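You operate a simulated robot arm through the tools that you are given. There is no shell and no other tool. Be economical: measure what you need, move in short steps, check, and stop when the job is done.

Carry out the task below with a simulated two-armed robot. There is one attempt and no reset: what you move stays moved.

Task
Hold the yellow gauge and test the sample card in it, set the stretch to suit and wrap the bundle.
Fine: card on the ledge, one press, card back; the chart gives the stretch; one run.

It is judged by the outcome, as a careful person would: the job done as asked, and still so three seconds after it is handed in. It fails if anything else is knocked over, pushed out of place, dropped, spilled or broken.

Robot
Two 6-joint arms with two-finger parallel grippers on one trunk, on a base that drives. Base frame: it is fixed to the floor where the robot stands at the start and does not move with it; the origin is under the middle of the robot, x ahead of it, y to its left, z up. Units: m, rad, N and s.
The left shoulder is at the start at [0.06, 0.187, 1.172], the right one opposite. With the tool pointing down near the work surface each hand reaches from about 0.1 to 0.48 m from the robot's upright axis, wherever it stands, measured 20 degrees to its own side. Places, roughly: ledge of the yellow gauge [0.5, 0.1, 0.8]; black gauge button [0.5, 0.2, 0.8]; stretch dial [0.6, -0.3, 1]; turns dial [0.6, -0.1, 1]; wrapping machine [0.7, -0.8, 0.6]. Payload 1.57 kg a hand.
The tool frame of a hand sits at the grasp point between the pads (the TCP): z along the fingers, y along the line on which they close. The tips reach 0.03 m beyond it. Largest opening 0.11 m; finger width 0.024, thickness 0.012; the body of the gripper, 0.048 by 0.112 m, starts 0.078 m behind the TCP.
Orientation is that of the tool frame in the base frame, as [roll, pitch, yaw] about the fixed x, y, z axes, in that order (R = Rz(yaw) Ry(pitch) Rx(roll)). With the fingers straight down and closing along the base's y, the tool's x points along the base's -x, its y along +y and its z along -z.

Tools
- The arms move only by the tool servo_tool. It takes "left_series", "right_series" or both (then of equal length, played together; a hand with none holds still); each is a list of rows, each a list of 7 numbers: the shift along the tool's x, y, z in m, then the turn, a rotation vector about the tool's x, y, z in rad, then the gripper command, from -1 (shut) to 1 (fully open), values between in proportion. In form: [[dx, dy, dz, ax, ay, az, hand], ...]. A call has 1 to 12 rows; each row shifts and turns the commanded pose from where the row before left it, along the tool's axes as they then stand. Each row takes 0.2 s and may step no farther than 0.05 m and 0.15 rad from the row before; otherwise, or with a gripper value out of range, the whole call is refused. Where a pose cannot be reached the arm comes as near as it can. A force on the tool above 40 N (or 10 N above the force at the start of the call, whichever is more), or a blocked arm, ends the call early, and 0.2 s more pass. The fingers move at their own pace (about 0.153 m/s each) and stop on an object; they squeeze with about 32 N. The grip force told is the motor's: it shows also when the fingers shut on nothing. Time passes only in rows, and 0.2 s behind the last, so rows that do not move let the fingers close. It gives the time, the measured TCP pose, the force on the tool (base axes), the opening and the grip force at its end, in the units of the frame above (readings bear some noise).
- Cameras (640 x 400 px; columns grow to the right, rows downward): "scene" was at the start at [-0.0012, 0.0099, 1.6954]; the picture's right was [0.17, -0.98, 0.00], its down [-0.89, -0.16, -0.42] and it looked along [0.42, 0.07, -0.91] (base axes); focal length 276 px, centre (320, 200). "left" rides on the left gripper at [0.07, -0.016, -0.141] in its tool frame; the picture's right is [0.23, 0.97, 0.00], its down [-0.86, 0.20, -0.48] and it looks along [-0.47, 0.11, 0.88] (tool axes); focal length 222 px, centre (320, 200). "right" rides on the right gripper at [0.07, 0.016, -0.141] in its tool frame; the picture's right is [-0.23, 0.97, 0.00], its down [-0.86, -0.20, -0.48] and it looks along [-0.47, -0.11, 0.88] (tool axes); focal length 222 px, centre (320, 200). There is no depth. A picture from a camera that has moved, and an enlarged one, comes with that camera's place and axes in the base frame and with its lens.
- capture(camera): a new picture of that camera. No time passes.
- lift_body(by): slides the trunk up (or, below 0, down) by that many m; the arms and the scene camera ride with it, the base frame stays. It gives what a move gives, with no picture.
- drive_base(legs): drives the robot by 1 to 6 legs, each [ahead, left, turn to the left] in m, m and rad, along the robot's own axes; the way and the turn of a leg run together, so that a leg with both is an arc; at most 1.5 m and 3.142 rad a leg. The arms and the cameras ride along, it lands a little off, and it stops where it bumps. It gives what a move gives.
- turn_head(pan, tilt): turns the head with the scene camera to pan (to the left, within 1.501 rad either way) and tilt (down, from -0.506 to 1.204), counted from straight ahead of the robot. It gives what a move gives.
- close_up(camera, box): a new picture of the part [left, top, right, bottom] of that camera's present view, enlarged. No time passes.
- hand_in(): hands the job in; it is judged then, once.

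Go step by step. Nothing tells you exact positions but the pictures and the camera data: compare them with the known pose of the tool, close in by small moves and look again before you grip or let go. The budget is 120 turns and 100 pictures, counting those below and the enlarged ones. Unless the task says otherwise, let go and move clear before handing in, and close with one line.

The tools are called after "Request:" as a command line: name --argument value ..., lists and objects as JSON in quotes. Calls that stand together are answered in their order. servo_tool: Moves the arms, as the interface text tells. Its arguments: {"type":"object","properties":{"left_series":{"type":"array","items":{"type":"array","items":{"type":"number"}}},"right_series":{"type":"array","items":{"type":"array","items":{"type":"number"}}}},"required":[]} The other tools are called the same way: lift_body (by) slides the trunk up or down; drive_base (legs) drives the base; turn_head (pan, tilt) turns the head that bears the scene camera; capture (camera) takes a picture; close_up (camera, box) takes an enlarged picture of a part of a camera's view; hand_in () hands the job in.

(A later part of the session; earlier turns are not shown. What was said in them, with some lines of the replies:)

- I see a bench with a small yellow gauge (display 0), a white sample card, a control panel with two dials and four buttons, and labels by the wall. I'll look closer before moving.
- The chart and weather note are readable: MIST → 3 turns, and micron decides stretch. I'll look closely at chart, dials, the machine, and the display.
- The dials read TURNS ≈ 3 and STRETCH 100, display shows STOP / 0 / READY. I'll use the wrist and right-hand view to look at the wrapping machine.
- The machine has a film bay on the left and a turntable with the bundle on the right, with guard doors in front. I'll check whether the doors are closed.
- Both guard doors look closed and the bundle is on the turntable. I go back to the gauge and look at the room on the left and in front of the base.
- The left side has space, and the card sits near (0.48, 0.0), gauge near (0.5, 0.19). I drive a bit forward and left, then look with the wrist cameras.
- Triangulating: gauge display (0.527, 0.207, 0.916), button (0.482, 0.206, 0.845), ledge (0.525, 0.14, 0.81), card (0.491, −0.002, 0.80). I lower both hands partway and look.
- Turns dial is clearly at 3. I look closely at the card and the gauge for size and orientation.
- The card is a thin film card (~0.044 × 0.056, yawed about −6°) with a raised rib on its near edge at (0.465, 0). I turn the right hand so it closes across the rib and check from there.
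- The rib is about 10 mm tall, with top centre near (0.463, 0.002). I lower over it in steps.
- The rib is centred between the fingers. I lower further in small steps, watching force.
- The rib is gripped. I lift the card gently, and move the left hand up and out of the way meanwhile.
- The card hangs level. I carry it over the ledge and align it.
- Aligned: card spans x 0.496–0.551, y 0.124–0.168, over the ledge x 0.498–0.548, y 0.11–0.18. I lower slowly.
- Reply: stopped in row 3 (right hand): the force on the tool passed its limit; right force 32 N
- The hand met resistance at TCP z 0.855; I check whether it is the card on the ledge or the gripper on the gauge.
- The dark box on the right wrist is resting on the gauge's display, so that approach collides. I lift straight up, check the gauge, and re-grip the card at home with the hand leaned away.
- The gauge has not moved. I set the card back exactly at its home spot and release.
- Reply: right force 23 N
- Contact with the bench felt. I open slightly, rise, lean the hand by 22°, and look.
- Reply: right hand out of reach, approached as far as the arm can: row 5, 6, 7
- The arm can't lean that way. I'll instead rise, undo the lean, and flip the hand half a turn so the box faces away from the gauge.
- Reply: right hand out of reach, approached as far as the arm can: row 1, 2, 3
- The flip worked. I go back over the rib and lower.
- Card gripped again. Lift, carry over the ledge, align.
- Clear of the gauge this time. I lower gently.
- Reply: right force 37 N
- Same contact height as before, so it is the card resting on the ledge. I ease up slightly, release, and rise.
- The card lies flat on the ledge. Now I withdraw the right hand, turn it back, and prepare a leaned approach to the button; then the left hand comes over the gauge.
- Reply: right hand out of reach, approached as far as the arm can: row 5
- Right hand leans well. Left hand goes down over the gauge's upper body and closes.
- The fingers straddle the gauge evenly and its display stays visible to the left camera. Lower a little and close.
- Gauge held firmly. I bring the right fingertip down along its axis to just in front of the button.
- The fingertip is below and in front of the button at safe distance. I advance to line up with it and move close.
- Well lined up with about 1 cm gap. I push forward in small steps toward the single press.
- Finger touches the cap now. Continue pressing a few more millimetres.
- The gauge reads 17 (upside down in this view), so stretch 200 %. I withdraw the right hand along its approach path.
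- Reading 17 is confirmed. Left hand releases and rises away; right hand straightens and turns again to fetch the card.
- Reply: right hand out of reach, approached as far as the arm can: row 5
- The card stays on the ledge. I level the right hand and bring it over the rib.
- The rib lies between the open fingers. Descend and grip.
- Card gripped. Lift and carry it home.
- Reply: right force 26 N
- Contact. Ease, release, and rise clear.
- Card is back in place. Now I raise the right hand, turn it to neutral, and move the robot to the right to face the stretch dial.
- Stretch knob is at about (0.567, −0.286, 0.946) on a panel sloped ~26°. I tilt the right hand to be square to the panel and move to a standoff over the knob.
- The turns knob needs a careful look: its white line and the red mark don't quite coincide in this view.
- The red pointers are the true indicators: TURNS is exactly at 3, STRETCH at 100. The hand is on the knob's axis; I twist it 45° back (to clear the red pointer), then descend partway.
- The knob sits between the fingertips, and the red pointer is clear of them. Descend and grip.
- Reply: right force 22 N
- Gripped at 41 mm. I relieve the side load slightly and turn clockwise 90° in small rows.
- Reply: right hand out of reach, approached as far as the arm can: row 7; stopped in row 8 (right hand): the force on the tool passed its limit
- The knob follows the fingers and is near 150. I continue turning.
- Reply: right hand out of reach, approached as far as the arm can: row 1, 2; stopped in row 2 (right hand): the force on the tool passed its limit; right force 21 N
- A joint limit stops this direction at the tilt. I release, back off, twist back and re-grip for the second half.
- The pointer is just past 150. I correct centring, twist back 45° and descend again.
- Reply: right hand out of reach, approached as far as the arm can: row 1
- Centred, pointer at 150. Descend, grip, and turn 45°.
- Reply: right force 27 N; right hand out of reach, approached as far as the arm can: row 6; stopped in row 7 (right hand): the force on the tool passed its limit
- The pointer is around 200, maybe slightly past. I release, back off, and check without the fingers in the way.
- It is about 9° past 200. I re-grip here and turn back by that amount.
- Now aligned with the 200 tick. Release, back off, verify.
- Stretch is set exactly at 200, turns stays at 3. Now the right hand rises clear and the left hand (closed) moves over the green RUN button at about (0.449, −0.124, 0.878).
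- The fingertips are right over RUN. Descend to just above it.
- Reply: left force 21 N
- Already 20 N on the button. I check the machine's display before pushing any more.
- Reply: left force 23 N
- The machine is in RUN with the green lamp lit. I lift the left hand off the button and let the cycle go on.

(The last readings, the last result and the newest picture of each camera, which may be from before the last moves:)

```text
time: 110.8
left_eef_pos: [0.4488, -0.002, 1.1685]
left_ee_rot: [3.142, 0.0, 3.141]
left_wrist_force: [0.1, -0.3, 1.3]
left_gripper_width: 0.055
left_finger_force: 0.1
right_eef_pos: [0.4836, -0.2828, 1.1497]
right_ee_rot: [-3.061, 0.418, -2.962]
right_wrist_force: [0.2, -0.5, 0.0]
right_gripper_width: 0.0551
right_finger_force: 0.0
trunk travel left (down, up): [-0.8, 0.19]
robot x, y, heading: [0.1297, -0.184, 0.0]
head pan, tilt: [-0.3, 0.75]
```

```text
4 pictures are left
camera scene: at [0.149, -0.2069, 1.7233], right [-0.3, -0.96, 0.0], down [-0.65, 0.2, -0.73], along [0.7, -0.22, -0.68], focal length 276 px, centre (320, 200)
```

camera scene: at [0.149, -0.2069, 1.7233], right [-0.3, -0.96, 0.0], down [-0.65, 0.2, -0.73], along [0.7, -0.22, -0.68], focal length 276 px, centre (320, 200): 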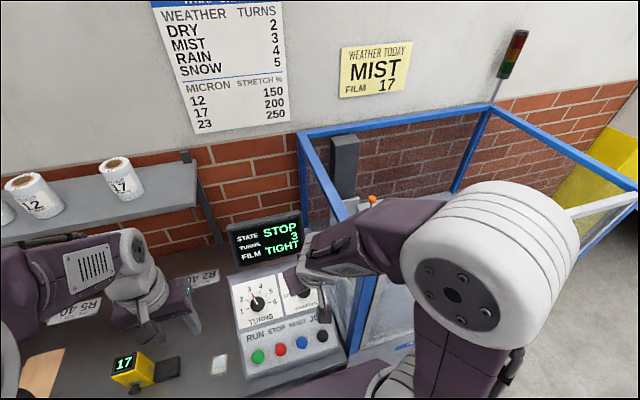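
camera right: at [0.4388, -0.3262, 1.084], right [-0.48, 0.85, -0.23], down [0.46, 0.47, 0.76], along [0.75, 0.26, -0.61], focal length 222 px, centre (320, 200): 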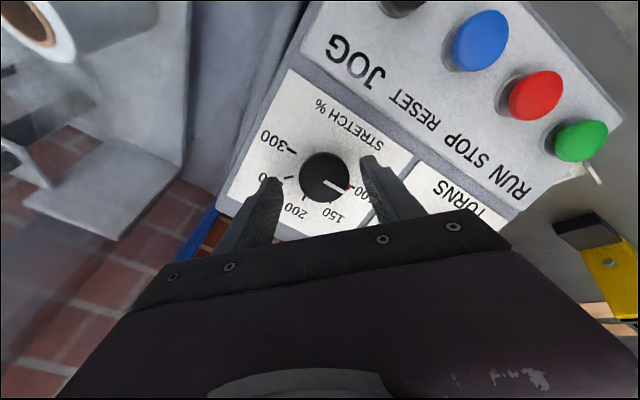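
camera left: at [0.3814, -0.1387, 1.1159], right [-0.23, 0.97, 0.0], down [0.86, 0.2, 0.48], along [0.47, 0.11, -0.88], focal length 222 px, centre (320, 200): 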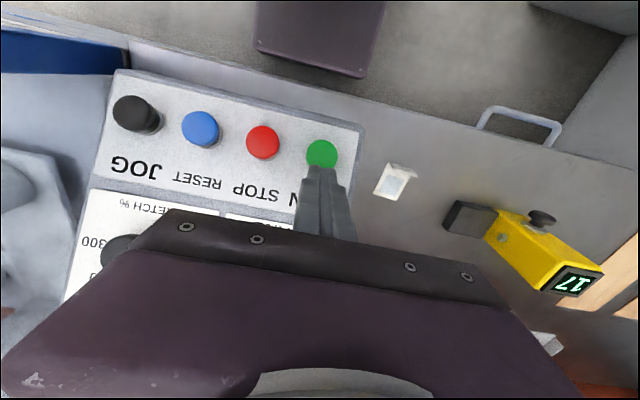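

The run is over: the display shows STOP, 3 turns, FILM TIGHT. The card is back at its spot, the gauge stands in place and both hands are clear, so I hand in.

Request:
hand_in

```text
The job is handed in.
```

The sample card measured 17 micron, so I set the stretch to 200 % from the chart. One run then wrapped the bundle: 3 turns, and the display reads FILM TIGHT. The card is back in its place.
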